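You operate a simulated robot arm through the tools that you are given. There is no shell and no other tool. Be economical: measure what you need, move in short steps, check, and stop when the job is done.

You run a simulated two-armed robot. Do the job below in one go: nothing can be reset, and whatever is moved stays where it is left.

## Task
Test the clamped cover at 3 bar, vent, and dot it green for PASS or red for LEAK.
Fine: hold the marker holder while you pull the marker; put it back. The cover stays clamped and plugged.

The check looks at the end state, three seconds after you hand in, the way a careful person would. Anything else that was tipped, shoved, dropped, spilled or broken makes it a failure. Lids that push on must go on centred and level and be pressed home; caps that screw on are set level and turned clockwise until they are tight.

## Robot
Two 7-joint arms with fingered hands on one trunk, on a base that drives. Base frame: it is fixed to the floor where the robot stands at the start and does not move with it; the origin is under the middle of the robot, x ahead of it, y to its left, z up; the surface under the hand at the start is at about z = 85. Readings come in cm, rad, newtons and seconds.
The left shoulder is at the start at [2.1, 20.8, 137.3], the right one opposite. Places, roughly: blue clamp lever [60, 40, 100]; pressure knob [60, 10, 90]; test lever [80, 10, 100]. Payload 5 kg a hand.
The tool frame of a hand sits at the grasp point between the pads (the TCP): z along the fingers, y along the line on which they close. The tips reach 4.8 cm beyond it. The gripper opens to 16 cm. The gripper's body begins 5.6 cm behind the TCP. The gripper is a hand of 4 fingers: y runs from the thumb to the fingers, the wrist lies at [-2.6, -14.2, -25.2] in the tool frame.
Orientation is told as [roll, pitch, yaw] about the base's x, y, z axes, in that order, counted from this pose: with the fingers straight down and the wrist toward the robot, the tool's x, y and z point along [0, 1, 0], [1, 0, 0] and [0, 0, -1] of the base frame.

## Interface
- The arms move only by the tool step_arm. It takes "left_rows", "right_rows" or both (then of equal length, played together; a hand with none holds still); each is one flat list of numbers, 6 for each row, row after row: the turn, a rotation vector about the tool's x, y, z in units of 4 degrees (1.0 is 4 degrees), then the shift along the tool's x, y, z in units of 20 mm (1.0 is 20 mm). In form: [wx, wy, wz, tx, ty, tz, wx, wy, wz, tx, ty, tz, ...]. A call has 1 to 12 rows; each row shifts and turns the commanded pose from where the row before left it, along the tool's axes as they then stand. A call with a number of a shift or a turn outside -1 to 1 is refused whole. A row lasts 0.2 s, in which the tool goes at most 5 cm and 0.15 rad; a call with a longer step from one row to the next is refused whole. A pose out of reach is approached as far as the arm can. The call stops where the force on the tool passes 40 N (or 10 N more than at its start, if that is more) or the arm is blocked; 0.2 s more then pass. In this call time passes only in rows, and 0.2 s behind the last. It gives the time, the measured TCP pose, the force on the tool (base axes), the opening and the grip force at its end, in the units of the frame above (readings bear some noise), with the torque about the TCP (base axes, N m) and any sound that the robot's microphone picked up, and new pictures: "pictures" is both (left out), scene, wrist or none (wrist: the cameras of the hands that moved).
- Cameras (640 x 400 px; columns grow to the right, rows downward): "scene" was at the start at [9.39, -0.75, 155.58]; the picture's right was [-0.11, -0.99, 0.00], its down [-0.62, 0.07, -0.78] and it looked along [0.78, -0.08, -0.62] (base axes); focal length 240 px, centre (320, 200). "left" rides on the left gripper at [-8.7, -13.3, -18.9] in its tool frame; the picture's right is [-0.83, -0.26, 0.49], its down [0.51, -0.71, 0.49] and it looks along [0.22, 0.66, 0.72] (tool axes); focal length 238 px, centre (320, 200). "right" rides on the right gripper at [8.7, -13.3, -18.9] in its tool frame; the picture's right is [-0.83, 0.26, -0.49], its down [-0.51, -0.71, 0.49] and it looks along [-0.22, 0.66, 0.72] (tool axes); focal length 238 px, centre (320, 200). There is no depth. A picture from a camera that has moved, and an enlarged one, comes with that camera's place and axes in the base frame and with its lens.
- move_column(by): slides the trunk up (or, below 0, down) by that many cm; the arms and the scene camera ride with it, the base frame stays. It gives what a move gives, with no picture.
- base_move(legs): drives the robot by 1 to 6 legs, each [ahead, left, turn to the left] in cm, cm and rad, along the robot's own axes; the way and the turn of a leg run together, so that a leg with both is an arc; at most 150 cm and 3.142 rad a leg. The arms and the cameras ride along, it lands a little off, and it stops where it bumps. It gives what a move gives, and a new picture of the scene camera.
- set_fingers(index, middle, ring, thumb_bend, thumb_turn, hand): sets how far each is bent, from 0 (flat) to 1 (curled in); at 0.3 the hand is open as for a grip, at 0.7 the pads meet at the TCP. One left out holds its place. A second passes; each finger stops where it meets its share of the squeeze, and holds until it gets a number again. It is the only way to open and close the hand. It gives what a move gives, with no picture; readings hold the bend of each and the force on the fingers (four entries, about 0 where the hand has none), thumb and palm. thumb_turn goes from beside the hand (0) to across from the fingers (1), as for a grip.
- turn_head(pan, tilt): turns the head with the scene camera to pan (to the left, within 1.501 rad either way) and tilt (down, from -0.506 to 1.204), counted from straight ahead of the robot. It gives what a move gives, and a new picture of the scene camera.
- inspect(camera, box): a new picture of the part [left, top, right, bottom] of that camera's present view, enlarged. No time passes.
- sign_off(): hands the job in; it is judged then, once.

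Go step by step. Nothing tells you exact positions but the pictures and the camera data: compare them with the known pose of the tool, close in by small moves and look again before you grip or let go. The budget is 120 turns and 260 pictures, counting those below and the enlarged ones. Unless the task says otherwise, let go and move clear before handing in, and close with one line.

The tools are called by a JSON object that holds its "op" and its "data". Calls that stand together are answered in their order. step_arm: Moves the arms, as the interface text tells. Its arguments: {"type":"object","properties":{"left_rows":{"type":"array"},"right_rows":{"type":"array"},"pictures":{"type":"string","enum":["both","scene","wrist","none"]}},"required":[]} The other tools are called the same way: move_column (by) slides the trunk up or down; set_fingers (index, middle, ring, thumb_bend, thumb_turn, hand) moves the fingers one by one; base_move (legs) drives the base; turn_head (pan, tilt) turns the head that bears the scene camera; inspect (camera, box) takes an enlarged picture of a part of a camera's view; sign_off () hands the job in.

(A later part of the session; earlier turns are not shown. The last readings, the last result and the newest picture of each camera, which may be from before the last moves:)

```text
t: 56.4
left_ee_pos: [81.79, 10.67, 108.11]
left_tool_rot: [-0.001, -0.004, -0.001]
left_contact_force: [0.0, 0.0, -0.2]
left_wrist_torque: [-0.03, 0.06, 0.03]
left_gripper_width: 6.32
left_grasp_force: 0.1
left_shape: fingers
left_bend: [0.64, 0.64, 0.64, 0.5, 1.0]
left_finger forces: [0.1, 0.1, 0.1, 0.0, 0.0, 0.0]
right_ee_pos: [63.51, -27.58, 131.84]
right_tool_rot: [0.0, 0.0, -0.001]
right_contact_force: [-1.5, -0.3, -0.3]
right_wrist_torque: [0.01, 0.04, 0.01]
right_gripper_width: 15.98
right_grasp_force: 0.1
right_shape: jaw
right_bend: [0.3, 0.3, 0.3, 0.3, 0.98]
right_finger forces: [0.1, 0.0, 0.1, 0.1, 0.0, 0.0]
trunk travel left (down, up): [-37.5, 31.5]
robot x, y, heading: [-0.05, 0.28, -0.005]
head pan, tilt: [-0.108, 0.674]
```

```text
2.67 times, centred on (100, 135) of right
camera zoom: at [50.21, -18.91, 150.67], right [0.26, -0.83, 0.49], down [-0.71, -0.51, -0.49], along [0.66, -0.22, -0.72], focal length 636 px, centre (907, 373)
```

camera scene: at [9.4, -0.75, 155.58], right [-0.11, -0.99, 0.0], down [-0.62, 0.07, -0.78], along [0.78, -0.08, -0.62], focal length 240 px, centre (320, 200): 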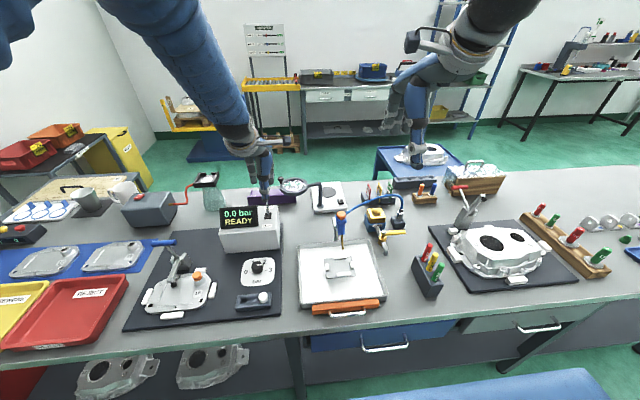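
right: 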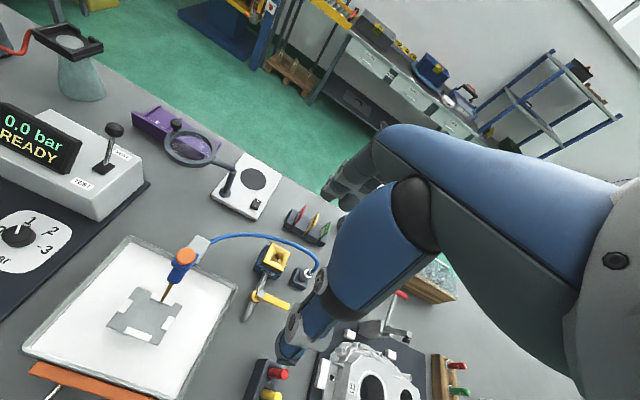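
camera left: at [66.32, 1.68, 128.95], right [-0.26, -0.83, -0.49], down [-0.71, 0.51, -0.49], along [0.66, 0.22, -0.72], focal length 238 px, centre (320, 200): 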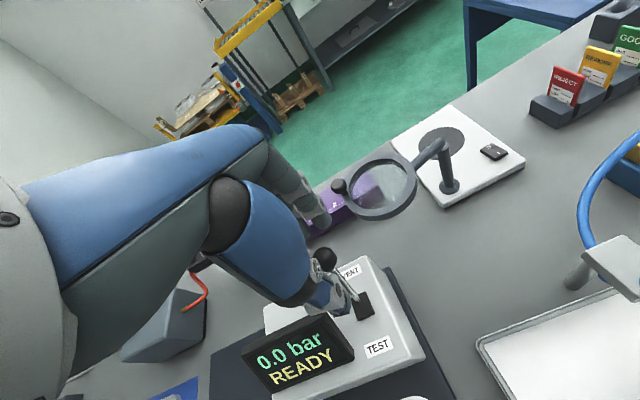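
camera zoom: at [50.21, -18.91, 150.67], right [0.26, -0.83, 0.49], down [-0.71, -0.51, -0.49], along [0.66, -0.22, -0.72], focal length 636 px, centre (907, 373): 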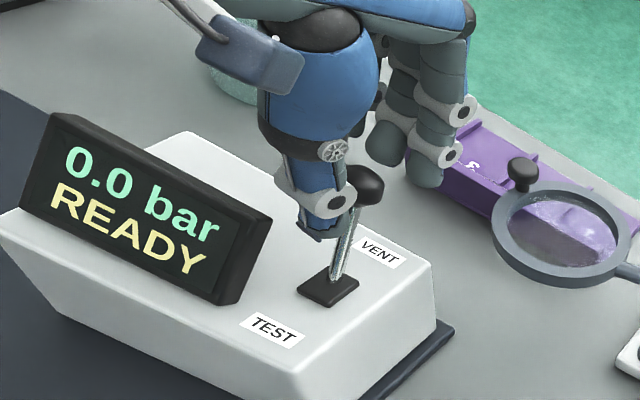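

The lever is home at VENT and the pressure reads 0.0. Next comes the green marker: the left hand will hold the holder by its ends from the left, and the right hand will pull from above. I'll lift the left hand and reposition both high up.

{"op": "step_arm", "data": {"left_rows": [0, 0, 0, 0, 0, -1, 0, 0, 0, 0, 0, -1, 0, 0, 0, 0, 0, -1, 0, 0, 0, 0, 0, -1, 0, 0, 0, 0, 0, -1, 0, 0, 0, 0, 0, -1, 0, 0, 0, 0, 0, -1, 0, 0, 0, 0, 0, -1, 0, 0, 0, 0, 0, -1, 0, 0, 0, 0, 0, -1, 0, 0, 0, 0, 0, -1, 0, 0, 0, 0, 0, -1], "right_rows": [0, 0, 0, -1, -0.6, 0, 0, 0, 0, -1, -0.6, 0, 0, 0, 0, -1, -0.6, 0, 0, 0, 0, -1, -0.6, 0, 0, 0, 0, -1, -0.6, 0, 0, 0, 0, -1, -0.6, 0, 0, 0, 0, -1, -0.6, 0, 0, 0, 0, -1, -0.6, 0, 0, 0, 0, -1, -0.6, 0, 0, 0, 0, -1, -0.6, 0, 0, 0, 0, -1, -0.6, 0, 0, 0, 0, -1, -0.6, 0], "pictures": "none"}}

{"op": "step_arm", "data": {"left_rows": [0, 0, 0, -0.65, -1, 0, 0, 0, 0, -0.65, -1, 0, 0, 0, 0, -0.65, -1, 0, 0, 0, 0, -0.65, -1, 0, 0, 0, 0, -0.65, -1, 0, 0, 0, 0, -0.65, -1, 0, 0, 0, 0, -0.65, -1, 0, 0, 0, 0, -0.65, -1, 0, 0, 0, 0, -0.65, -1, 0, 0, 0, 0, -0.65, -1, 0, 0, 0, 0, -0.65, -1, 0, 0, 0, 0, -0.65, -1, 0]}}

{"op": "set_fingers", "data": {"hand": "left", "index": 0.36, "middle": 0.36, "ring": 0.36, "thumb_bend": 0.36}}

{"op": "inspect", "data": {"camera": "right", "box": [0, 100, 400, 400]}}

```text
t: 59.0
left_ee_pos: [81.44, 10.4, 132.18]
left_tool_rot: [-0.002, -0.006, -0.002]
left_contact_force: [-1.1, -0.8, -0.2]
left_wrist_torque: [0.09, -0.06, 0.02]
left_gripper_width: 6.32
left_grasp_force: 0.0
left_shape: fingers
left_bend: [0.64, 0.64, 0.64, 0.5, 1.0]
left_finger forces: [0.1, 0.0, 0.0, 0.0, 0.0, 0.1]
right_ee_pos: [48.83, -51.54, 131.67]
right_tool_rot: [0.002, -0.001, 0.001]
right_contact_force: [-0.3, -1.3, -0.9]
right_wrist_torque: [0.09, -0.06, 0.01]
right_gripper_width: 15.96
right_grasp_force: 0.1
right_shape: jaw
right_bend: [0.3, 0.3, 0.3, 0.3, 0.97]
right_finger forces: [0.1, 0.0, 0.1, 0.1, 0.1, 0.0]
trunk travel left (down, up): [-37.5, 31.5]
robot x, y, heading: [-0.03, -0.24, -0.001]
head pan, tilt: [-0.108, 0.674]
```

```text
t: 61.6
left_ee_pos: [57.35, -4.79, 131.93]
left_tool_rot: [-0.002, -0.008, -0.001]
left_contact_force: [0.2, -1.1, -0.1]
left_wrist_torque: [0.05, -0.07, 0.05]
left_gripper_width: 6.36
left_grasp_force: 0.1
left_shape: fingers
left_bend: [0.64, 0.64, 0.64, 0.5, 1.0]
left_finger forces: [0.0, 0.0, 0.0, 0.1, 0.0, 0.0]
right_ee_pos: [49.0, -51.56, 131.8]
right_tool_rot: [0.0, -0.002, 0.0]
right_contact_force: [0.2, -0.4, 0.0]
right_wrist_torque: [0.02, -0.04, -0.03]
right_gripper_width: 15.96
right_grasp_force: 0.1
right_shape: jaw
right_bend: [0.3, 0.3, 0.3, 0.3, 0.97]
right_finger forces: [0.0, 0.0, 0.1, 0.1, 0.0, 0.0]
trunk travel left (down, up): [-37.5, 31.5]
robot x, y, heading: [-0.22, 0.1, 0.004]
head pan, tilt: [-0.108, 0.674]
camera scene: at [9.24, -0.8, 155.59], right [-0.11, -0.99, 0.0], down [-0.62, 0.07, -0.78], along [0.78, -0.08, -0.62], focal length 240 px, centre (320, 200)
camera left: at [44.0, -13.4, 150.63], right [-0.26, -0.84, -0.49], down [-0.71, 0.51, -0.5], along [0.66, 0.22, -0.72], focal length 238 px, centre (320, 200)
```

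scene: 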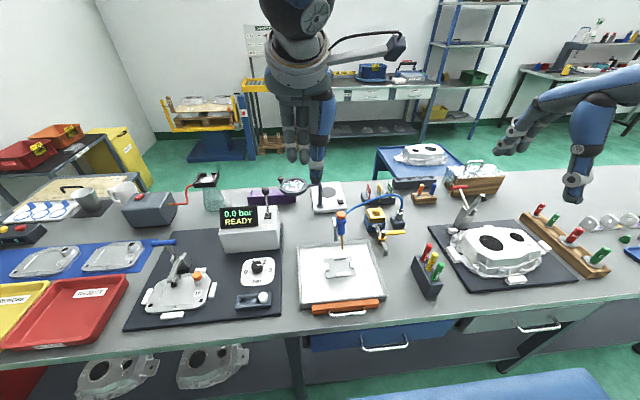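
left: 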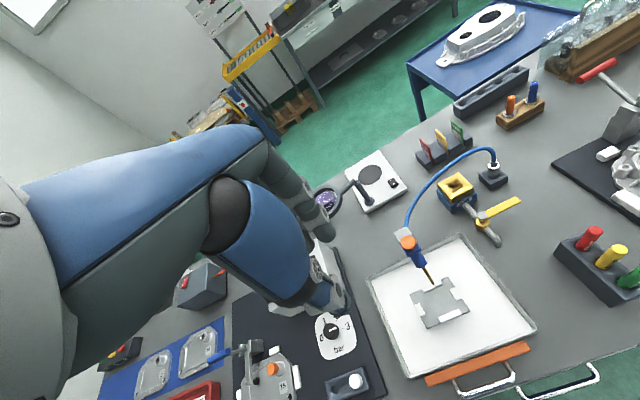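

```text
t: 62.6
left_ee_pos: [57.42, -4.7, 131.92]
left_tool_rot: [-0.001, -0.006, 0.001]
left_contact_force: [0.4, -0.1, -0.5]
left_wrist_torque: [0.0, -0.03, 0.0]
left_gripper_width: 14.64
left_grasp_force: 0.1
left_shape: fingers
left_bend: [0.36, 0.36, 0.36, 0.36, 0.98]
left_finger forces: [0.0, 0.0, 0.1, 0.0, 0.1, 0.1]
right_ee_pos: [49.04, -51.48, 131.67]
right_tool_rot: [0.001, 0.0, 0.0]
right_contact_force: [0.5, -0.9, 0.0]
right_wrist_torque: [0.01, 0.0, -0.06]
right_gripper_width: 15.98
right_grasp_force: 0.1
right_shape: jaw
right_bend: [0.3, 0.3, 0.3, 0.3, 0.97]
right_finger forces: [0.0, 0.1, 0.1, 0.0, 0.0, 0.1]
trunk travel left (down, up): [-37.5, 31.5]
robot x, y, heading: [0.11, -0.1, 0.001]
head pan, tilt: [-0.108, 0.674]
```

```text
1.33 times, centred on (200, 250) of right
camera zoom: at [35.67, -42.84, 150.53], right [0.26, -0.83, 0.49], down [-0.71, -0.51, -0.49], along [0.66, -0.22, -0.72], focal length 318 px, centre (480, 133)
```

zoom: 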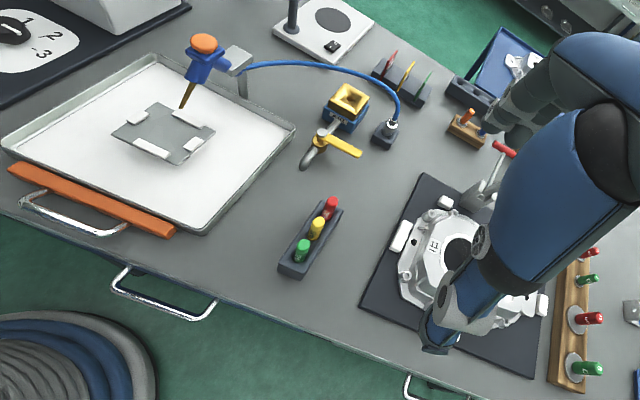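

The right camera now looks down on the marker holder. I'll zoom in from right and scene to triangulate it.

{"op": "inspect", "data": {"camera": "right", "box": [160, 230, 280, 320]}}

{"op": "inspect", "data": {"camera": "scene", "box": [395, 230, 465, 305]}}

```text
4.44 times, centred on (220, 275) of right
camera zoom: at [35.67, -42.84, 150.53], right [0.26, -0.83, 0.49], down [-0.71, -0.51, -0.49], along [0.66, -0.22, -0.72], focal length 1059 px, centre (764, -133)
```

zoom: 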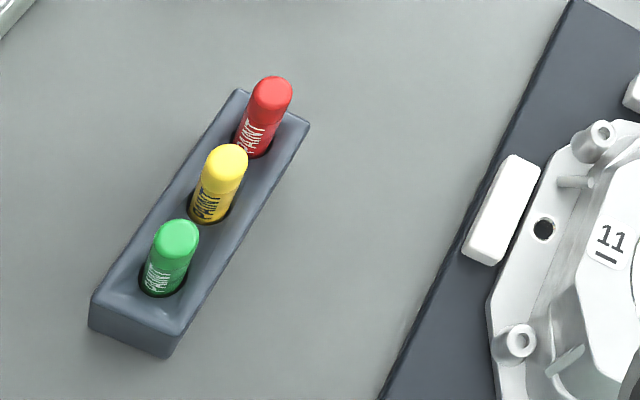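

```text
5.33 times, centred on (430, 268) of scene
camera zoom: at [9.33, -0.78, 155.59], right [-0.11, -0.99, 0.0], down [-0.62, 0.07, -0.78], along [0.78, -0.08, -0.62], focal length 1278 px, centre (-267, -160)
```

zoom: 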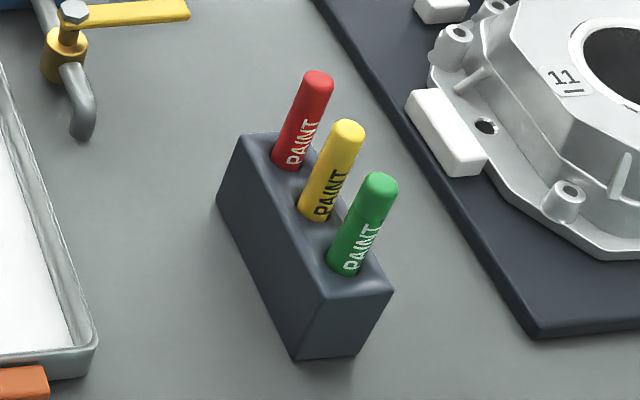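

The holder spans x 45.5–56.7, y −42 to −38, with its top at z 91.4. The green marker stands at about (47.7, −40), top z≈97.3. I'll roll the left hand so its fingers point right and down, then approach.

{"op": "step_arm", "data": {"left_rows": [0, -1, 0, 0, 0, 0, 0, -1, 0, 0, 0, 0, 0, -1, 0, 0, 0, 0, 0, -1, 0, 0, 0, 0, 0, -1, 0, 0, 0, 0, 0, -1, 0, 0, 0, 0, 0, -1, 0, 0, 0, 0, 0, -1, 0, 0, 0, 0, 0, -1, 0, 0, 0, 0, 0, -1, 0, 0, 0, 0, 0, -1, 0, 0, 0, 0, 0, -1, 0, 0, 0, 0], "pictures": "none"}}

{"op": "step_arm", "data": {"left_rows": [0, -1, 0, 0, 0, 0, 0, -1, 0, 0, 0, 0, 0, -1, 0, 0, 0, 0, 0, 0, 0, 0.353, -0.15, 0.95, 0, 0, 0, 0.353, -0.15, 0.95, 0, 0, 0, 0.353, -0.15, 0.95, 0, 0, 0, 0.353, -0.15, 0.95, 0, 0, 0, 0.353, -0.15, 0.95, 0, 0, 0, 0.353, -0.15, 0.95, 0, 0, 0, 0.353, -0.15, 0.95, 0, 0, 0, 0.353, -0.15, 0.95, 0, 0, 0, 0.353, -0.15, 0.95]}}

```text
t: 65.2
left_ee_pos: [57.71, -4.98, 132.18]
left_tool_rot: [-0.841, -0.004, 0.002]
left_contact_force: [1.1, -0.2, -0.5]
left_wrist_torque: [-0.05, 0.04, -0.03]
left_gripper_width: 14.65
left_grasp_force: 0.0
left_shape: fingers
left_bend: [0.36, 0.36, 0.36, 0.36, 0.98]
left_finger forces: [0.0, 0.1, 0.0, 0.0, 0.0, 0.0]
right_ee_pos: [49.1, -51.39, 131.64]
right_tool_rot: [0.0, 0.0, 0.0]
right_contact_force: [0.9, 0.9, -0.2]
right_wrist_torque: [-0.09, 0.05, -0.02]
right_gripper_width: 15.99
right_grasp_force: 0.0
right_shape: jaw
right_bend: [0.3, 0.3, 0.3, 0.3, 0.97]
right_finger forces: [0.0, 0.1, 0.0, 0.0, 0.1, 0.0]
trunk travel left (down, up): [-37.5, 31.5]
robot x, y, heading: [-0.1, 0.36, -0.002]
head pan, tilt: [-0.108, 0.674]
```

```text
t: 67.8
left_ee_pos: [54.85, -16.61, 117.98]
left_tool_rot: [-1.051, -0.006, 0.002]
left_contact_force: [0.9, -0.3, 0.0]
left_wrist_torque: [0.07, 0.0, -0.07]
left_gripper_width: 14.65
left_grasp_force: 0.2
left_shape: fingers
left_bend: [0.36, 0.36, 0.36, 0.36, 0.98]
left_finger forces: [0.0, 0.0, 0.1, 0.0, 0.0, 0.0]
right_ee_pos: [49.07, -51.54, 131.5]
right_tool_rot: [0.002, 0.001, -0.001]
right_contact_force: [1.1, -1.2, -0.7]
right_wrist_torque: [0.02, 0.05, 0.03]
right_gripper_width: 15.95
right_grasp_force: 0.0
right_shape: jaw
right_bend: [0.3, 0.3, 0.3, 0.3, 0.97]
right_finger forces: [0.0, 0.0, 0.0, 0.0, 0.0, 0.1]
trunk travel left (down, up): [-37.5, 31.5]
robot x, y, heading: [-0.17, 0.18, -0.0]
head pan, tilt: [-0.108, 0.674]
camera scene: at [9.43, -0.85, 155.58], right [-0.11, -0.99, 0.0], down [-0.62, 0.07, -0.78], along [0.78, -0.08, -0.62], focal length 240 px, centre (320, 200)
camera left: at [41.53, -4.53, 134.66], right [-0.26, -0.84, 0.48], down [-0.71, -0.17, -0.69], along [0.66, -0.52, -0.55], focal length 238 px, centre (320, 200)
```

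scene: 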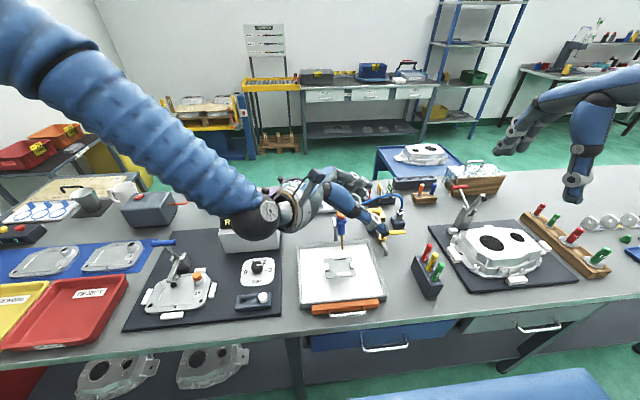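
left: 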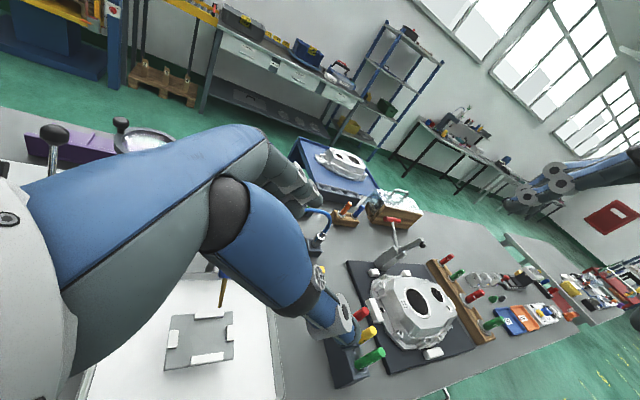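

The path is clear of the air gun (65, −13, 104). I'll continue to the pre-grip pose.

{"op": "step_arm", "data": {"left_rows": [0, 0, 0, 0.353, -0.15, 0.95, 0, 0, 0, 0.353, -0.15, 0.95, 0, 0, 0, 0.353, -0.15, 0.95, 0, 0, 0, 0.353, -0.15, 0.95, 0, 0, 0, 0.353, -0.15, 0.95, 0, 0, 0, 0.353, -0.15, 0.95, 0, 0, 0, 0.353, -0.15, 0.95, 0, 0, 0, 0.353, -0.15, 0.95, 0, 0, 0, 0.353, -0.15, 0.95]}}

{"op": "inspect", "data": {"camera": "right", "box": [100, 150, 340, 350]}}

{"op": "inspect", "data": {"camera": "scene", "box": [360, 180, 480, 310]}}

```text
t: 69.8
left_ee_pos: [52.31, -28.04, 103.81]
left_tool_rot: [-1.05, -0.005, 0.0]
left_contact_force: [1.6, 0.6, 0.4]
left_wrist_torque: [0.0, 0.01, -0.06]
left_gripper_width: 14.62
left_grasp_force: 0.0
left_shape: fingers
left_bend: [0.36, 0.36, 0.36, 0.36, 0.98]
left_finger forces: [0.0, 0.0, 0.0, 0.0, 0.0, 0.0]
right_ee_pos: [49.14, -51.47, 131.55]
right_tool_rot: [0.002, 0.0, -0.002]
right_contact_force: [1.3, -0.2, 0.2]
right_wrist_torque: [0.04, 0.01, 0.01]
right_gripper_width: 15.97
right_grasp_force: 0.1
right_shape: jaw
right_bend: [0.3, 0.3, 0.3, 0.3, 0.97]
right_finger forces: [0.0, 0.1, 0.1, 0.0, 0.0, 0.1]
trunk travel left (down, up): [-37.5, 31.5]
robot x, y, heading: [0.49, -0.12, -0.002]
head pan, tilt: [-0.108, 0.674]
camera scene: at [9.4, -0.86, 155.58], right [-0.11, -0.99, 0.0], down [-0.62, 0.07, -0.78], along [0.78, -0.08, -0.62], focal length 240 px, centre (320, 200)
camera left: at [39.0, -16.04, 120.59], right [-0.26, -0.84, 0.48], down [-0.71, -0.17, -0.69], along [0.66, -0.52, -0.55], focal length 238 px, centre (320, 200)
```

scene: 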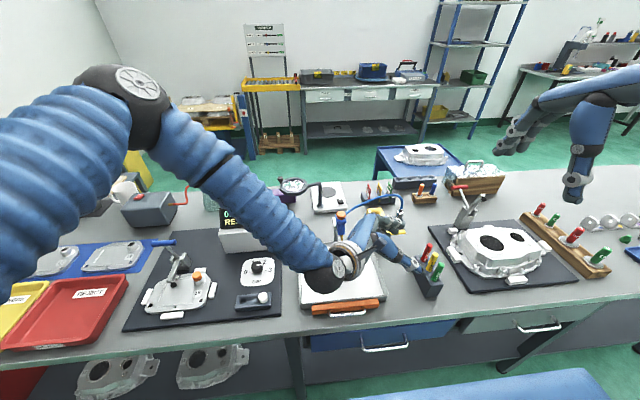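
left: 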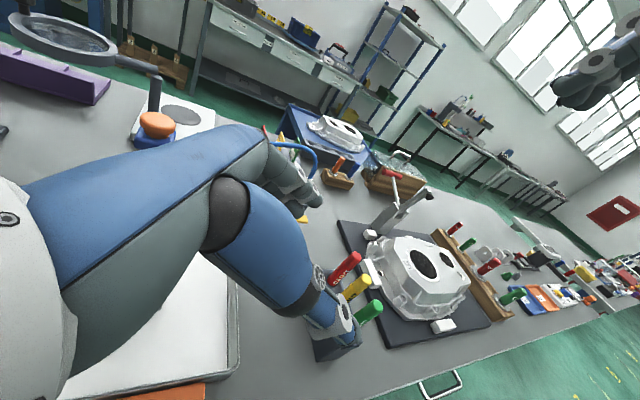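

```text
2.00 times, centred on (220, 250) of right
camera zoom: at [35.74, -42.91, 150.49], right [0.26, -0.83, 0.49], down [-0.71, -0.51, -0.49], along [0.66, -0.22, -0.72], focal length 477 px, centre (520, 100)
```

zoom: 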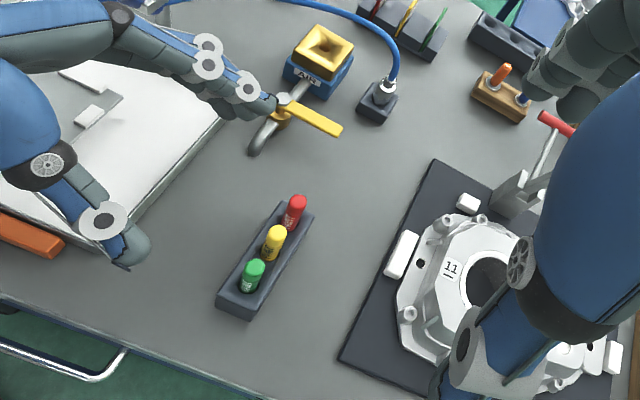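

```text
3.08 times, centred on (420, 245) of scene
camera zoom: at [9.4, -0.86, 155.58], right [-0.11, -0.99, 0.0], down [-0.62, 0.07, -0.78], along [0.78, -0.08, -0.62], focal length 737 px, centre (12, 62)
```

zoom: 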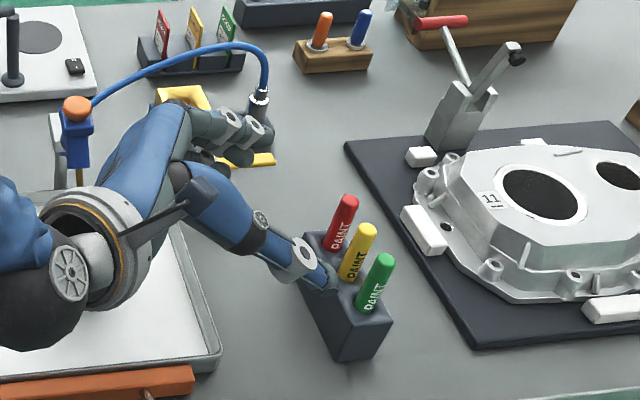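

Finger tips are at about x 62.5, and the thumb at 44.3. I'll narrow the fingers, fold the ring finger away from the table, then close in partway.

{"op": "set_fingers", "data": {"hand": "left", "index": 0.44, "middle": 0.44, "ring": 1.0, "thumb_bend": 0.38}}

{"op": "step_arm", "data": {"left_rows": [0, 0, 0, 0.4, -0.07, 0.857, 0, 0, 0, 0.4, -0.07, 0.857, 0, 0, 0, 0.4, -0.07, 0.857, 0, 0, 0, 0.4, -0.07, 0.857]}}

{"op": "inspect", "data": {"camera": "right", "box": [120, 200, 300, 350]}}

{"op": "inspect", "data": {"camera": "scene", "box": [370, 210, 470, 310]}}

```text
t: 70.8
left_ee_pos: [52.38, -28.02, 103.83]
left_tool_rot: [-1.048, -0.006, -0.001]
left_contact_force: [-0.3, -0.1, -0.7]
left_wrist_torque: [-0.01, -0.02, 0.0]
left_gripper_width: 12.76
left_grasp_force: 0.2
left_shape: fingers
left_bend: [0.44, 0.44, 1.0, 0.38, 0.98]
left_finger forces: [0.1, 0.0, 0.0, 0.0, 0.1, 0.1]
right_ee_pos: [48.97, -51.49, 131.71]
right_tool_rot: [0.001, 0.0, -0.002]
right_contact_force: [0.6, -0.7, -0.2]
right_wrist_torque: [0.05, -0.03, -0.05]
right_gripper_width: 15.99
right_grasp_force: 0.0
right_shape: jaw
right_bend: [0.3, 0.3, 0.3, 0.3, 0.97]
right_finger forces: [0.0, 0.0, 0.1, 0.1, 0.0, 0.1]
trunk travel left (down, up): [-37.5, 31.5]
robot x, y, heading: [0.03, 0.5, -0.0]
head pan, tilt: [-0.108, 0.674]
```

```text
t: 71.8
left_ee_pos: [51.76, -32.58, 97.44]
left_tool_rot: [-1.05, -0.005, -0.002]
left_contact_force: [0.1, 0.3, -0.1]
left_wrist_torque: [0.05, 0.03, -0.1]
left_gripper_width: 12.76
left_grasp_force: 0.0
left_shape: fingers
left_bend: [0.44, 0.44, 1.0, 0.38, 0.98]
left_finger forces: [0.0, 0.1, 0.0, 0.0, 0.1, 0.0]
right_ee_pos: [49.01, -51.59, 131.61]
right_tool_rot: [0.002, -0.001, -0.002]
right_contact_force: [-0.4, -0.4, -0.6]
right_wrist_torque: [0.02, -0.03, -0.01]
right_gripper_width: 15.97
right_grasp_force: 0.0
right_shape: jaw
right_bend: [0.3, 0.3, 0.3, 0.3, 0.97]
right_finger forces: [0.0, 0.0, 0.0, 0.1, 0.0, 0.0]
trunk travel left (down, up): [-37.5, 31.5]
robot x, y, heading: [-0.3, -0.13, 0.002]
head pan, tilt: [-0.108, 0.674]
camera scene: at [9.39, -0.84, 155.58], right [-0.11, -0.99, 0.0], down [-0.62, 0.07, -0.78], along [0.78, -0.08, -0.62], focal length 240 px, centre (320, 200)
camera left: at [38.45, -20.41, 114.3], right [-0.26, -0.84, 0.48], down [-0.7, -0.17, -0.69], along [0.66, -0.52, -0.55], focal length 238 px, centre (320, 200)
```

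scene: 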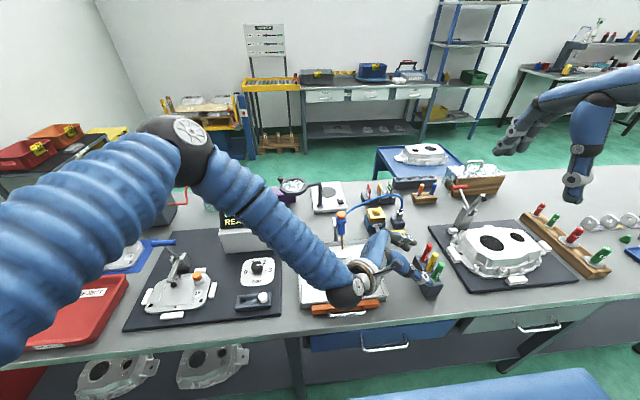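
left: 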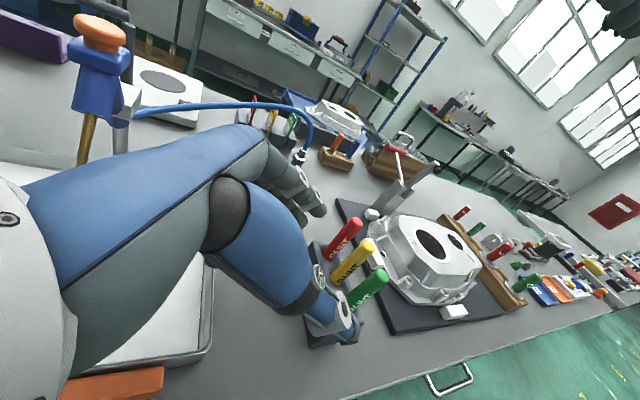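

```text
2.67 times, centred on (210, 275) of right
camera zoom: at [35.73, -42.9, 150.49], right [0.26, -0.83, 0.49], down [-0.71, -0.51, -0.49], along [0.66, -0.22, -0.72], focal length 636 px, centre (613, 0)
```

zoom: 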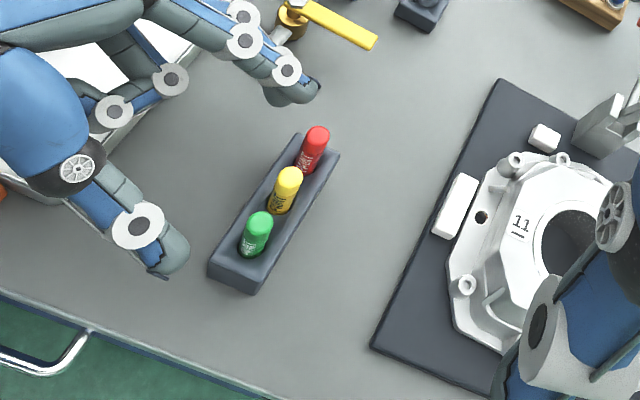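

```text
4.00 times, centred on (420, 260) of scene
camera zoom: at [9.39, -0.84, 155.58], right [-0.11, -0.99, 0.0], down [-0.62, 0.07, -0.78], along [0.78, -0.08, -0.62], focal length 958 px, centre (-80, -40)
```

zoom: 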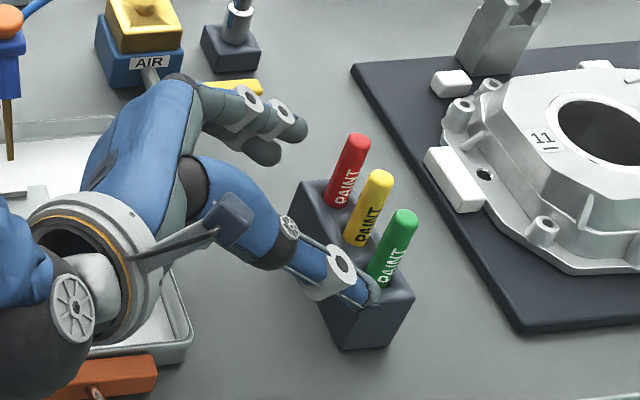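

The thumb and index tips will straddle the block ends with about 1 cm to spare. I'll finish the approach and check before closing.

{"op": "step_arm", "data": {"left_rows": [0, 0, 0, 0.39, -0.12, 0.8, 0, 0, 0, 0.39, -0.06, 0.8, 0, 0, 0, 0.39, -0.06, 0.8], "pictures": "none"}}

{"op": "inspect", "data": {"camera": "right", "box": [120, 200, 300, 350]}}

{"op": "inspect", "data": {"camera": "scene", "box": [370, 210, 470, 310]}}

```text
t: 72.6
left_ee_pos: [51.29, -35.53, 93.13]
left_tool_rot: [-1.047, -0.005, 0.0]
left_contact_force: [0.0, 0.9, -0.1]
left_wrist_torque: [-0.01, 0.0, -0.04]
left_gripper_width: 12.76
left_grasp_force: 0.6
left_shape: fingers
left_bend: [0.44, 0.44, 1.0, 0.38, 0.98]
left_finger forces: [0.0, 0.0, 0.1, 0.0, 0.4, 0.0]
right_ee_pos: [49.08, -51.58, 131.61]
right_tool_rot: [0.001, 0.0, -0.001]
right_contact_force: [0.9, -1.1, 0.5]
right_wrist_torque: [0.04, 0.01, 0.0]
right_gripper_width: 15.98
right_grasp_force: 0.1
right_shape: jaw
right_bend: [0.3, 0.3, 0.3, 0.3, 0.97]
right_finger forces: [0.0, 0.0, 0.0, 0.1, 0.0, 0.0]
trunk travel left (down, up): [-37.5, 31.5]
robot x, y, heading: [0.3, 0.17, 0.001]
head pan, tilt: [-0.108, 0.674]
```

```text
2.67 times, centred on (210, 275) of right
camera zoom: at [35.73, -42.9, 150.5], right [0.26, -0.83, 0.49], down [-0.71, -0.51, -0.49], along [0.66, -0.22, -0.72], focal length 636 px, centre (613, 0)
```

zoom: 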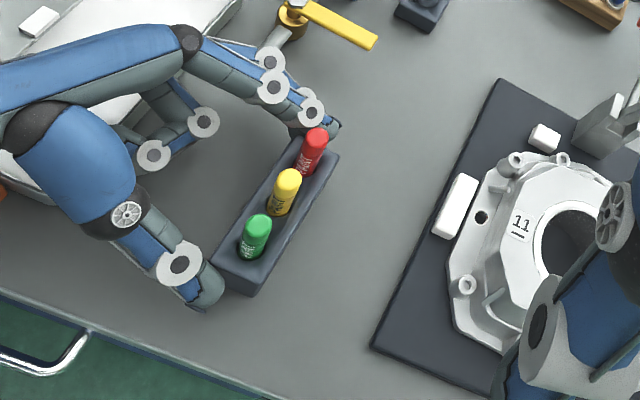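

```text
4.00 times, centred on (420, 260) of scene
camera zoom: at [9.39, -0.85, 155.58], right [-0.11, -0.99, 0.0], down [-0.62, 0.07, -0.78], along [0.78, -0.08, -0.62], focal length 958 px, centre (-80, -40)
```

zoom: 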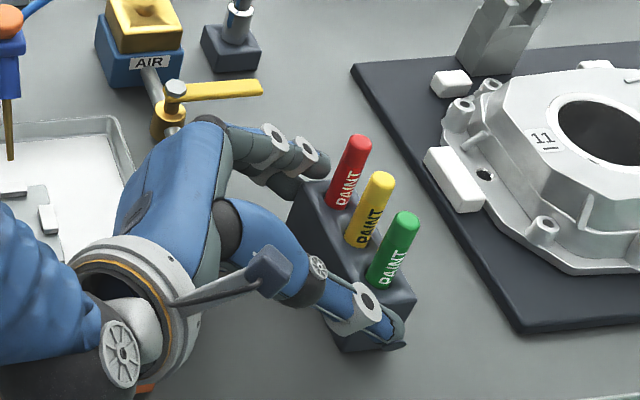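

The hand straddles the block with the thumb already touching. I'll close index and middle first, then firm up the thumb.

{"op": "set_fingers", "data": {"hand": "left", "index": 0.5, "middle": 0.5}}

{"op": "set_fingers", "data": {"hand": "left", "index": 0.6, "middle": 0.6, "thumb_bend": 0.48}}

{"op": "inspect", "data": {"camera": "right", "box": [120, 200, 300, 350]}}

```text
t: 73.6
left_ee_pos: [51.24, -35.31, 93.08]
left_tool_rot: [-1.048, -0.006, -0.001]
left_contact_force: [0.3, 0.8, 0.0]
left_wrist_torque: [0.05, -0.04, 0.02]
left_gripper_width: 12.46
left_grasp_force: 5.1
left_shape: fingers
left_bend: [0.48, 0.48, 1.0, 0.36, 0.98]
left_finger forces: [2.3, 3.0, 0.1, 0.1, 5.5, 0.1]
right_ee_pos: [48.93, -51.52, 131.63]
right_tool_rot: [0.0, 0.0, 0.0]
right_contact_force: [0.4, 0.9, -0.5]
right_wrist_torque: [-0.03, -0.02, 0.02]
right_gripper_width: 15.98
right_grasp_force: 0.1
right_shape: jaw
right_bend: [0.3, 0.3, 0.3, 0.3, 0.97]
right_finger forces: [0.1, 0.1, 0.0, 0.0, 0.1, 0.0]
trunk travel left (down, up): [-37.5, 31.5]
robot x, y, heading: [0.26, -0.23, 0.002]
head pan, tilt: [-0.108, 0.674]
```

```text
t: 74.6
left_ee_pos: [51.39, -35.41, 93.16]
left_tool_rot: [-1.05, -0.005, -0.001]
left_contact_force: [-0.6, 0.6, 3.7]
left_wrist_torque: [-0.04, -0.27, 0.03]
left_gripper_width: 12.17
left_grasp_force: 22.5
left_shape: fingers
left_bend: [0.5, 0.51, 1.0, 0.38, 0.99]
left_finger forces: [10.4, 11.4, 0.0, 0.0, 23.6, 0.0]
right_ee_pos: [48.97, -51.45, 131.64]
right_tool_rot: [0.001, -0.001, 0.0]
right_contact_force: [0.5, 0.1, -0.4]
right_wrist_torque: [0.01, -0.01, 0.0]
right_gripper_width: 15.96
right_grasp_force: 0.0
right_shape: jaw
right_bend: [0.3, 0.3, 0.3, 0.3, 0.97]
right_finger forces: [0.0, 0.0, 0.0, 0.0, 0.1, 0.0]
trunk travel left (down, up): [-37.5, 31.5]
robot x, y, heading: [0.12, -0.2, -0.003]
head pan, tilt: [-0.108, 0.674]
```

```text
2.67 times, centred on (210, 275) of right
camera zoom: at [35.68, -42.82, 150.53], right [0.26, -0.83, 0.49], down [-0.71, -0.51, -0.49], along [0.66, -0.22, -0.72], focal length 636 px, centre (613, 0)
```

zoom: 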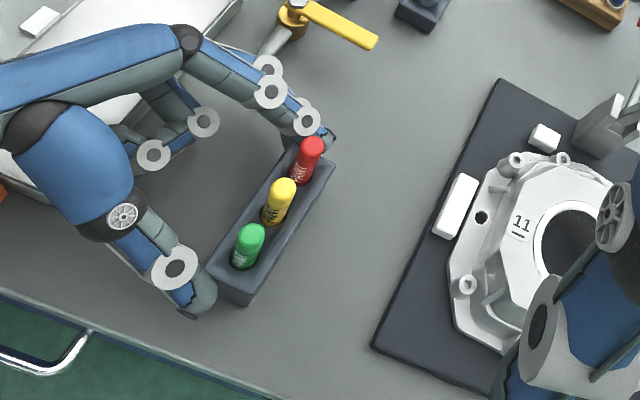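

The holder is held with 22 N, and the green top is now near (47.2, −39.6). The right hand will come from the near right, leaned 45° at yaw −40, so it clears the left thumb and the yellow marker. I'll rotate it up high first.

{"op": "set_fingers", "data": {"hand": "right", "index": 0.55, "middle": 0.55, "ring": 1.0, "thumb_bend": 0.52, "thumb_turn": 1}}

{"op": "step_arm", "data": {"right_rows": [0, 0, 1, 0, 0, 0, 0, 0, 1, 0, 0, 0, 0, 0, 1, 0, 0, 0, 0, 0, 1, 0, 0, 0, 0, 0, 1, 0, 0, 0, 0, 0, 1, 0, 0, 0, 0, 0, 1, 0, 0, 0, 0, 0, 1, 0, 0, 0, 0, 0, 1, 0, 0, 0, 0, 0, 1, 0, 0, 0], "pictures": "none"}}

{"op": "step_arm", "data": {"right_rows": [0, 1, 0, 0, 0, 0, 0, 1, 0, 0, 0, 0, 0, 1, 0, 0, 0, 0, 0, 1, 0, 0, 0, 0, 0, 1, 0, 0, 0, 0, 0, 1, 0, 0, 0, 0, 0, 1, 0, 0, 0, 0, 0, 1, 0, 0, 0, 0, 0, 1, 0, 0, 0, 0, 0, 1, 0, 0, 0, 0, 0, 1, 0, 0, 0, 0]}}

```text
t: 75.6
left_ee_pos: [51.35, -35.4, 93.34]
left_tool_rot: [-1.049, -0.005, 0.0]
left_contact_force: [0.9, 0.9, 4.9]
left_wrist_torque: [-0.09, -0.28, 0.05]
left_gripper_width: 12.17
left_grasp_force: 22.7
left_shape: fingers
left_bend: [0.5, 0.51, 1.0, 0.38, 0.99]
left_finger forces: [10.7, 11.6, 0.1, 0.0, 23.6, 0.1]
right_ee_pos: [48.9, -51.56, 131.72]
right_tool_rot: [0.001, -0.001, 0.0]
right_contact_force: [-0.3, -0.4, -0.2]
right_wrist_torque: [0.01, -0.02, 0.04]
right_gripper_width: 7.72
right_grasp_force: 0.1
right_shape: fingers
right_bend: [0.55, 0.55, 1.0, 0.52, 1.0]
right_finger forces: [0.2, 0.1, 0.0, 0.1, 0.1, 0.0]
trunk travel left (down, up): [-37.5, 31.5]
robot x, y, heading: [0.1, -0.13, 0.002]
head pan, tilt: [-0.108, 0.674]
```

```text
t: 77.8
left_ee_pos: [51.4, -35.44, 93.32]
left_tool_rot: [-1.049, -0.004, 0.0]
left_contact_force: [0.6, -0.7, 3.7]
left_wrist_torque: [-0.14, -0.26, -0.05]
left_gripper_width: 12.16
left_grasp_force: 22.8
left_shape: fingers
left_bend: [0.5, 0.51, 1.0, 0.38, 0.99]
left_finger forces: [10.6, 11.3, 0.1, 0.0, 23.6, 0.0]
right_ee_pos: [48.99, -51.45, 131.84]
right_tool_rot: [0.0, -0.002, -0.7]
right_contact_force: [0.7, 0.2, 0.3]
right_wrist_torque: [-0.06, 0.02, -0.01]
right_gripper_width: 7.73
right_grasp_force: 0.1
right_shape: fingers
right_bend: [0.55, 0.55, 1.0, 0.52, 1.0]
right_finger forces: [0.0, 0.0, 0.0, 0.0, 0.0, 0.1]
trunk travel left (down, up): [-37.5, 31.5]
robot x, y, heading: [-0.01, -0.22, -0.003]
head pan, tilt: [-0.108, 0.674]
```

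```text
t: 80.2
left_ee_pos: [51.29, -35.55, 93.3]
left_tool_rot: [-1.048, -0.004, 0.0]
left_contact_force: [-0.3, 0.1, 5.0]
left_wrist_torque: [-0.12, -0.26, 0.01]
left_gripper_width: 12.17
left_grasp_force: 22.8
left_shape: fingers
left_bend: [0.5, 0.51, 1.0, 0.38, 0.99]
left_finger forces: [10.5, 11.3, 0.0, 0.0, 23.5, 0.0]
right_ee_pos: [49.01, -51.62, 131.78]
right_tool_rot: [0.77, 0.0, -0.698]
right_contact_force: [-0.2, -0.3, -0.1]
right_wrist_torque: [0.02, 0.0, 0.05]
right_gripper_width: 7.76
right_grasp_force: 0.1
right_shape: fingers
right_bend: [0.55, 0.55, 1.0, 0.52, 1.0]
right_finger forces: [0.1, 0.0, 0.1, 0.1, 0.0, 0.1]
trunk travel left (down, up): [-37.5, 31.5]
robot x, y, heading: [-0.24, -0.04, 0.004]
head pan, tilt: [-0.108, 0.674]
camera scene: at [9.31, -0.84, 155.59], right [-0.11, -0.99, 0.0], down [-0.62, 0.07, -0.78], along [0.78, -0.08, -0.62], focal length 240 px, centre (320, 200)
camera right: at [34.33, -48.44, 151.44], right [-0.4, -0.88, -0.23], down [-0.56, 0.44, -0.7], along [0.72, -0.16, -0.67], focal length 238 px, centre (320, 200)
```

scene: 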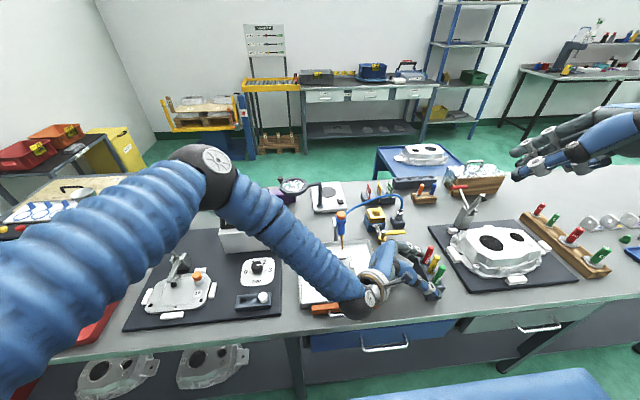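
right: 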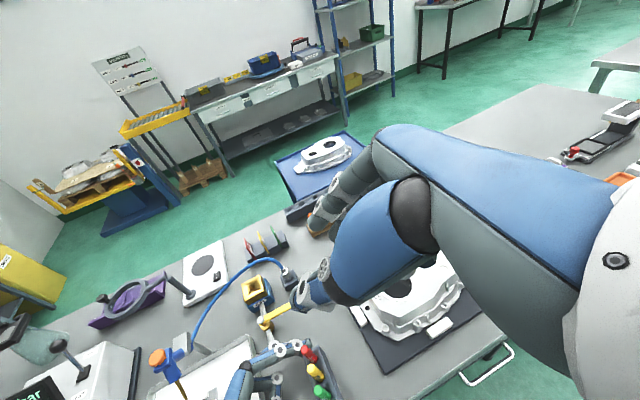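

The right hand is oriented. I'll bring it to a pre-grip pose about 10 cm back along its finger direction from the green marker.

{"op": "step_arm", "data": {"right_rows": [0, 0, 0, -0.84, -0.42, 0.865, 0, 0, 0, -0.84, -0.42, 0.865, 0, 0, 0, -0.84, -0.42, 0.865, 0, 0, 0, -0.84, -0.42, 0.865, 0, 0, 0, -0.84, -0.42, 0.865, 0, 0, 0, -0.84, -0.42, 0.865, 0, 0, 0, -0.84, -0.42, 0.865, 0, 0, 0, -0.84, -0.42, 0.865, 0, 0, 0, -0.84, -0.42, 0.865, 0, 0, 0, -0.84, -0.42, 0.865, 0, 0, 0, -0.84, -0.42, 0.865]}}

{"op": "inspect", "data": {"camera": "scene", "box": [370, 200, 490, 320]}}

{"op": "inspect", "data": {"camera": "right", "box": [220, 160, 420, 400]}}

```text
t: 82.6
left_ee_pos: [51.35, -35.43, 93.35]
left_tool_rot: [-1.049, -0.006, 0.001]
left_contact_force: [0.0, -0.2, 4.3]
left_wrist_torque: [-0.11, -0.3, 0.0]
left_gripper_width: 12.16
left_grasp_force: 22.4
left_shape: fingers
left_bend: [0.5, 0.51, 1.0, 0.38, 0.99]
left_finger forces: [10.8, 11.3, 0.0, 0.1, 22.9, 0.1]
right_ee_pos: [43.07, -47.31, 105.14]
right_tool_rot: [0.77, -0.001, -0.697]
right_contact_force: [0.4, 0.1, -1.0]
right_wrist_torque: [0.02, -0.02, 0.01]
right_gripper_width: 7.73
right_grasp_force: 0.0
right_shape: fingers
right_bend: [0.55, 0.55, 1.0, 0.52, 1.0]
right_finger forces: [0.0, 0.1, 0.1, 0.1, 0.0, 0.1]
right hand out of reach, approached as far as the arm can: row 5, 6, 7, 8
trunk travel left (down, up): [-37.5, 31.5]
robot x, y, heading: [-0.23, -0.06, -0.001]
head pan, tilt: [-0.108, 0.674]
camera scene: at [9.34, -0.84, 155.59], right [-0.11, -0.99, 0.0], down [-0.62, 0.07, -0.78], along [0.78, -0.08, -0.62], focal length 240 px, centre (320, 200)
camera right: at [28.47, -44.18, 124.73], right [-0.41, -0.88, -0.23], down [-0.56, 0.44, -0.71], along [0.72, -0.16, -0.67], focal length 238 px, centre (320, 200)
```

scene: 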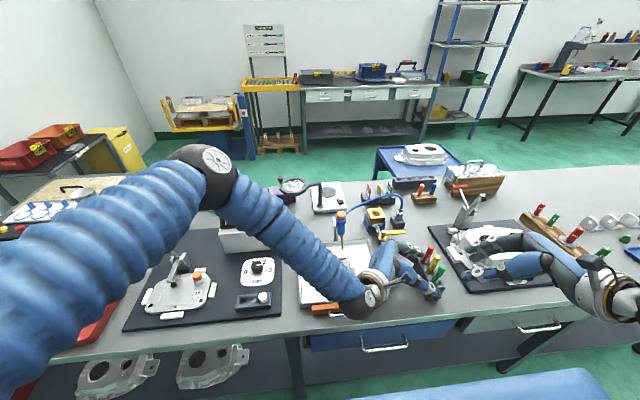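
right: 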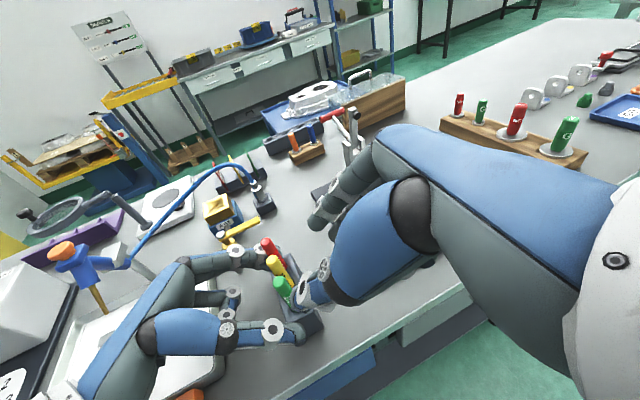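

```text
3.33 times, centred on (430, 260) of scene
camera zoom: at [9.34, -0.84, 155.59], right [-0.11, -0.99, 0.0], down [-0.62, 0.07, -0.78], along [0.78, -0.08, -0.62], focal length 798 px, centre (-47, 0)
```

zoom: 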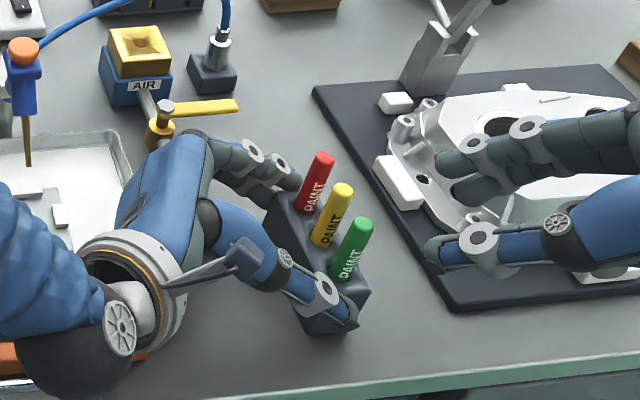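

```text
1.67 times, centred on (320, 280) of right
camera zoom: at [28.47, -44.18, 124.73], right [-0.41, -0.88, -0.23], down [-0.56, 0.44, -0.71], along [0.72, -0.16, -0.67], focal length 397 px, centre (320, 67)
```

zoom: 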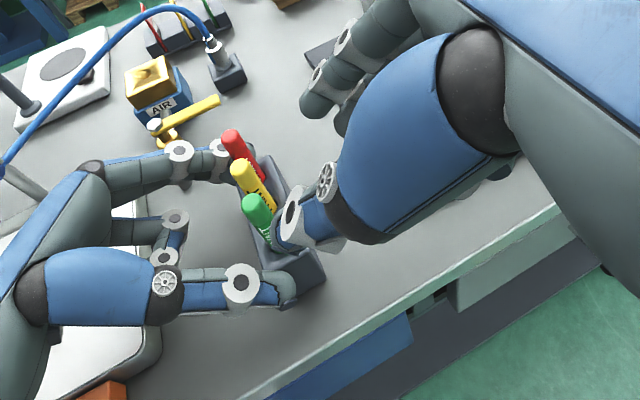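

The left thumb passes close to where my right thumb will be, so I'll grip near the top of the marker with narrower fingers. I'll shift sideways and close half the distance, then look.

{"op": "set_fingers", "data": {"hand": "right", "index": 0.6, "middle": 0.6, "thumb_bend": 0.6}}

{"op": "step_arm", "data": {"right_rows": [0, 0, 0, 0.18, -0.46, 0.5, 0, 0, 0, 0.17, -0.46, 0.5, 0, 0, 0, 0, 0, 0.7]}}

{"op": "inspect", "data": {"camera": "scene", "box": [390, 220, 470, 300]}}

{"op": "inspect", "data": {"camera": "right", "box": [230, 210, 360, 360]}}

```text
t: 83.6
left_ee_pos: [51.19, -35.38, 93.24]
left_tool_rot: [-1.049, -0.005, 0.001]
left_contact_force: [0.2, -0.9, 4.9]
left_wrist_torque: [-0.21, -0.39, 0.0]
left_gripper_width: 12.12
left_grasp_force: 22.3
left_shape: fingers
left_bend: [0.5, 0.51, 1.0, 0.38, 0.99]
left_finger forces: [10.8, 11.2, 0.1, 0.0, 23.1, 0.0]
right_ee_pos: [43.17, -47.32, 105.3]
right_tool_rot: [0.77, 0.001, -0.698]
right_contact_force: [0.8, -0.8, -0.3]
right_wrist_torque: [0.01, -0.01, 0.03]
right_gripper_width: 5.17
right_grasp_force: 0.0
right_shape: fingers
right_bend: [0.6, 0.6, 1.0, 0.6, 1.0]
right_finger forces: [0.0, 0.0, 0.1, 0.0, 0.0, 0.0]
trunk travel left (down, up): [-37.5, 31.5]
robot x, y, heading: [-0.05, -0.21, -0.006]
head pan, tilt: [-0.108, 0.674]
```

```text
t: 84.4
left_ee_pos: [51.21, -35.44, 93.22]
left_tool_rot: [-1.048, -0.003, 0.0]
left_contact_force: [-0.3, 0.1, 5.2]
left_wrist_torque: [-0.16, -0.29, -0.05]
left_gripper_width: 12.16
left_grasp_force: 22.7
left_shape: fingers
left_bend: [0.5, 0.51, 1.0, 0.38, 0.99]
left_finger forces: [10.7, 11.1, 0.1, 0.0, 23.2, 0.0]
right_ee_pos: [43.98, -44.53, 102.66]
right_tool_rot: [0.767, -0.001, -0.697]
right_contact_force: [0.4, 1.1, 0.1]
right_wrist_torque: [-0.03, 0.04, 0.02]
right_gripper_width: 5.16
right_grasp_force: 0.0
right_shape: fingers
right_bend: [0.6, 0.6, 1.0, 0.6, 1.0]
right_finger forces: [0.1, 0.1, 0.0, 0.1, 0.0, 0.0]
right hand out of reach, approached as far as the arm can: row 2
trunk travel left (down, up): [-37.5, 31.5]
robot x, y, heading: [-0.5, -0.08, -0.003]
head pan, tilt: [-0.108, 0.674]
camera scene: at [9.4, -0.74, 155.58], right [-0.11, -0.99, 0.0], down [-0.62, 0.07, -0.78], along [0.78, -0.08, -0.62], focal length 240 px, centre (320, 200)
camera right: at [29.39, -41.24, 122.2], right [-0.41, -0.88, -0.23], down [-0.56, 0.44, -0.7], along [0.72, -0.16, -0.67], focal length 238 px, centre (320, 200)
```

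scene: 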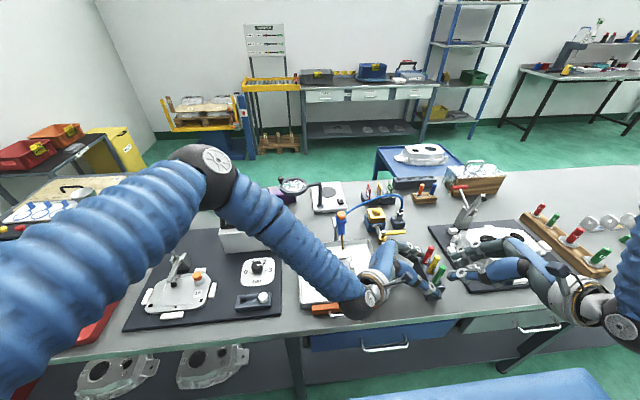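
right: 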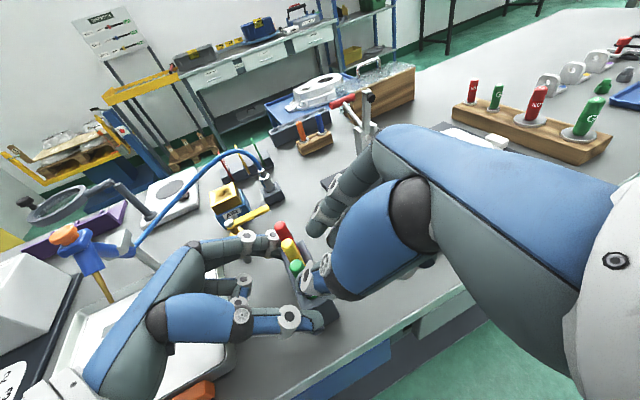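

```text
5.00 times, centred on (430, 260) of scene
camera zoom: at [9.4, -0.74, 155.58], right [-0.11, -0.99, 0.0], down [-0.62, 0.07, -0.78], along [0.78, -0.08, -0.62], focal length 1198 px, centre (-230, -100)
```

zoom: 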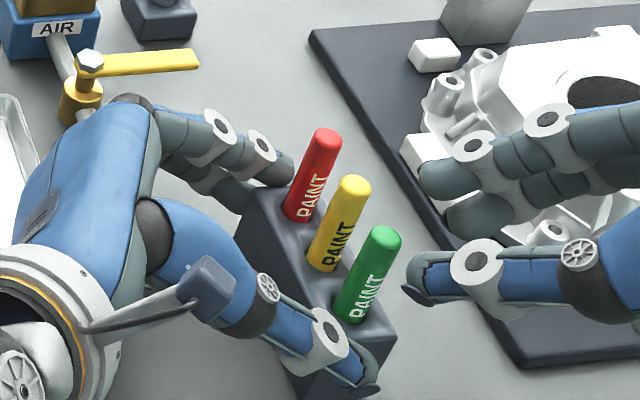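

```text
2.67 times, centred on (295, 285) of right
camera zoom: at [29.39, -41.24, 122.2], right [-0.41, -0.88, -0.23], down [-0.56, 0.44, -0.7], along [0.72, -0.16, -0.67], focal length 636 px, centre (387, -27)
```

zoom: 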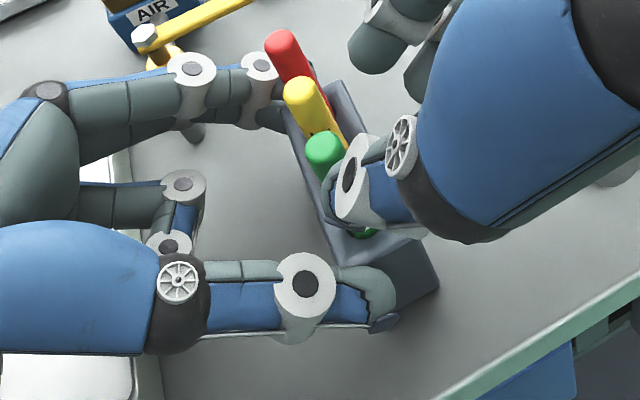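

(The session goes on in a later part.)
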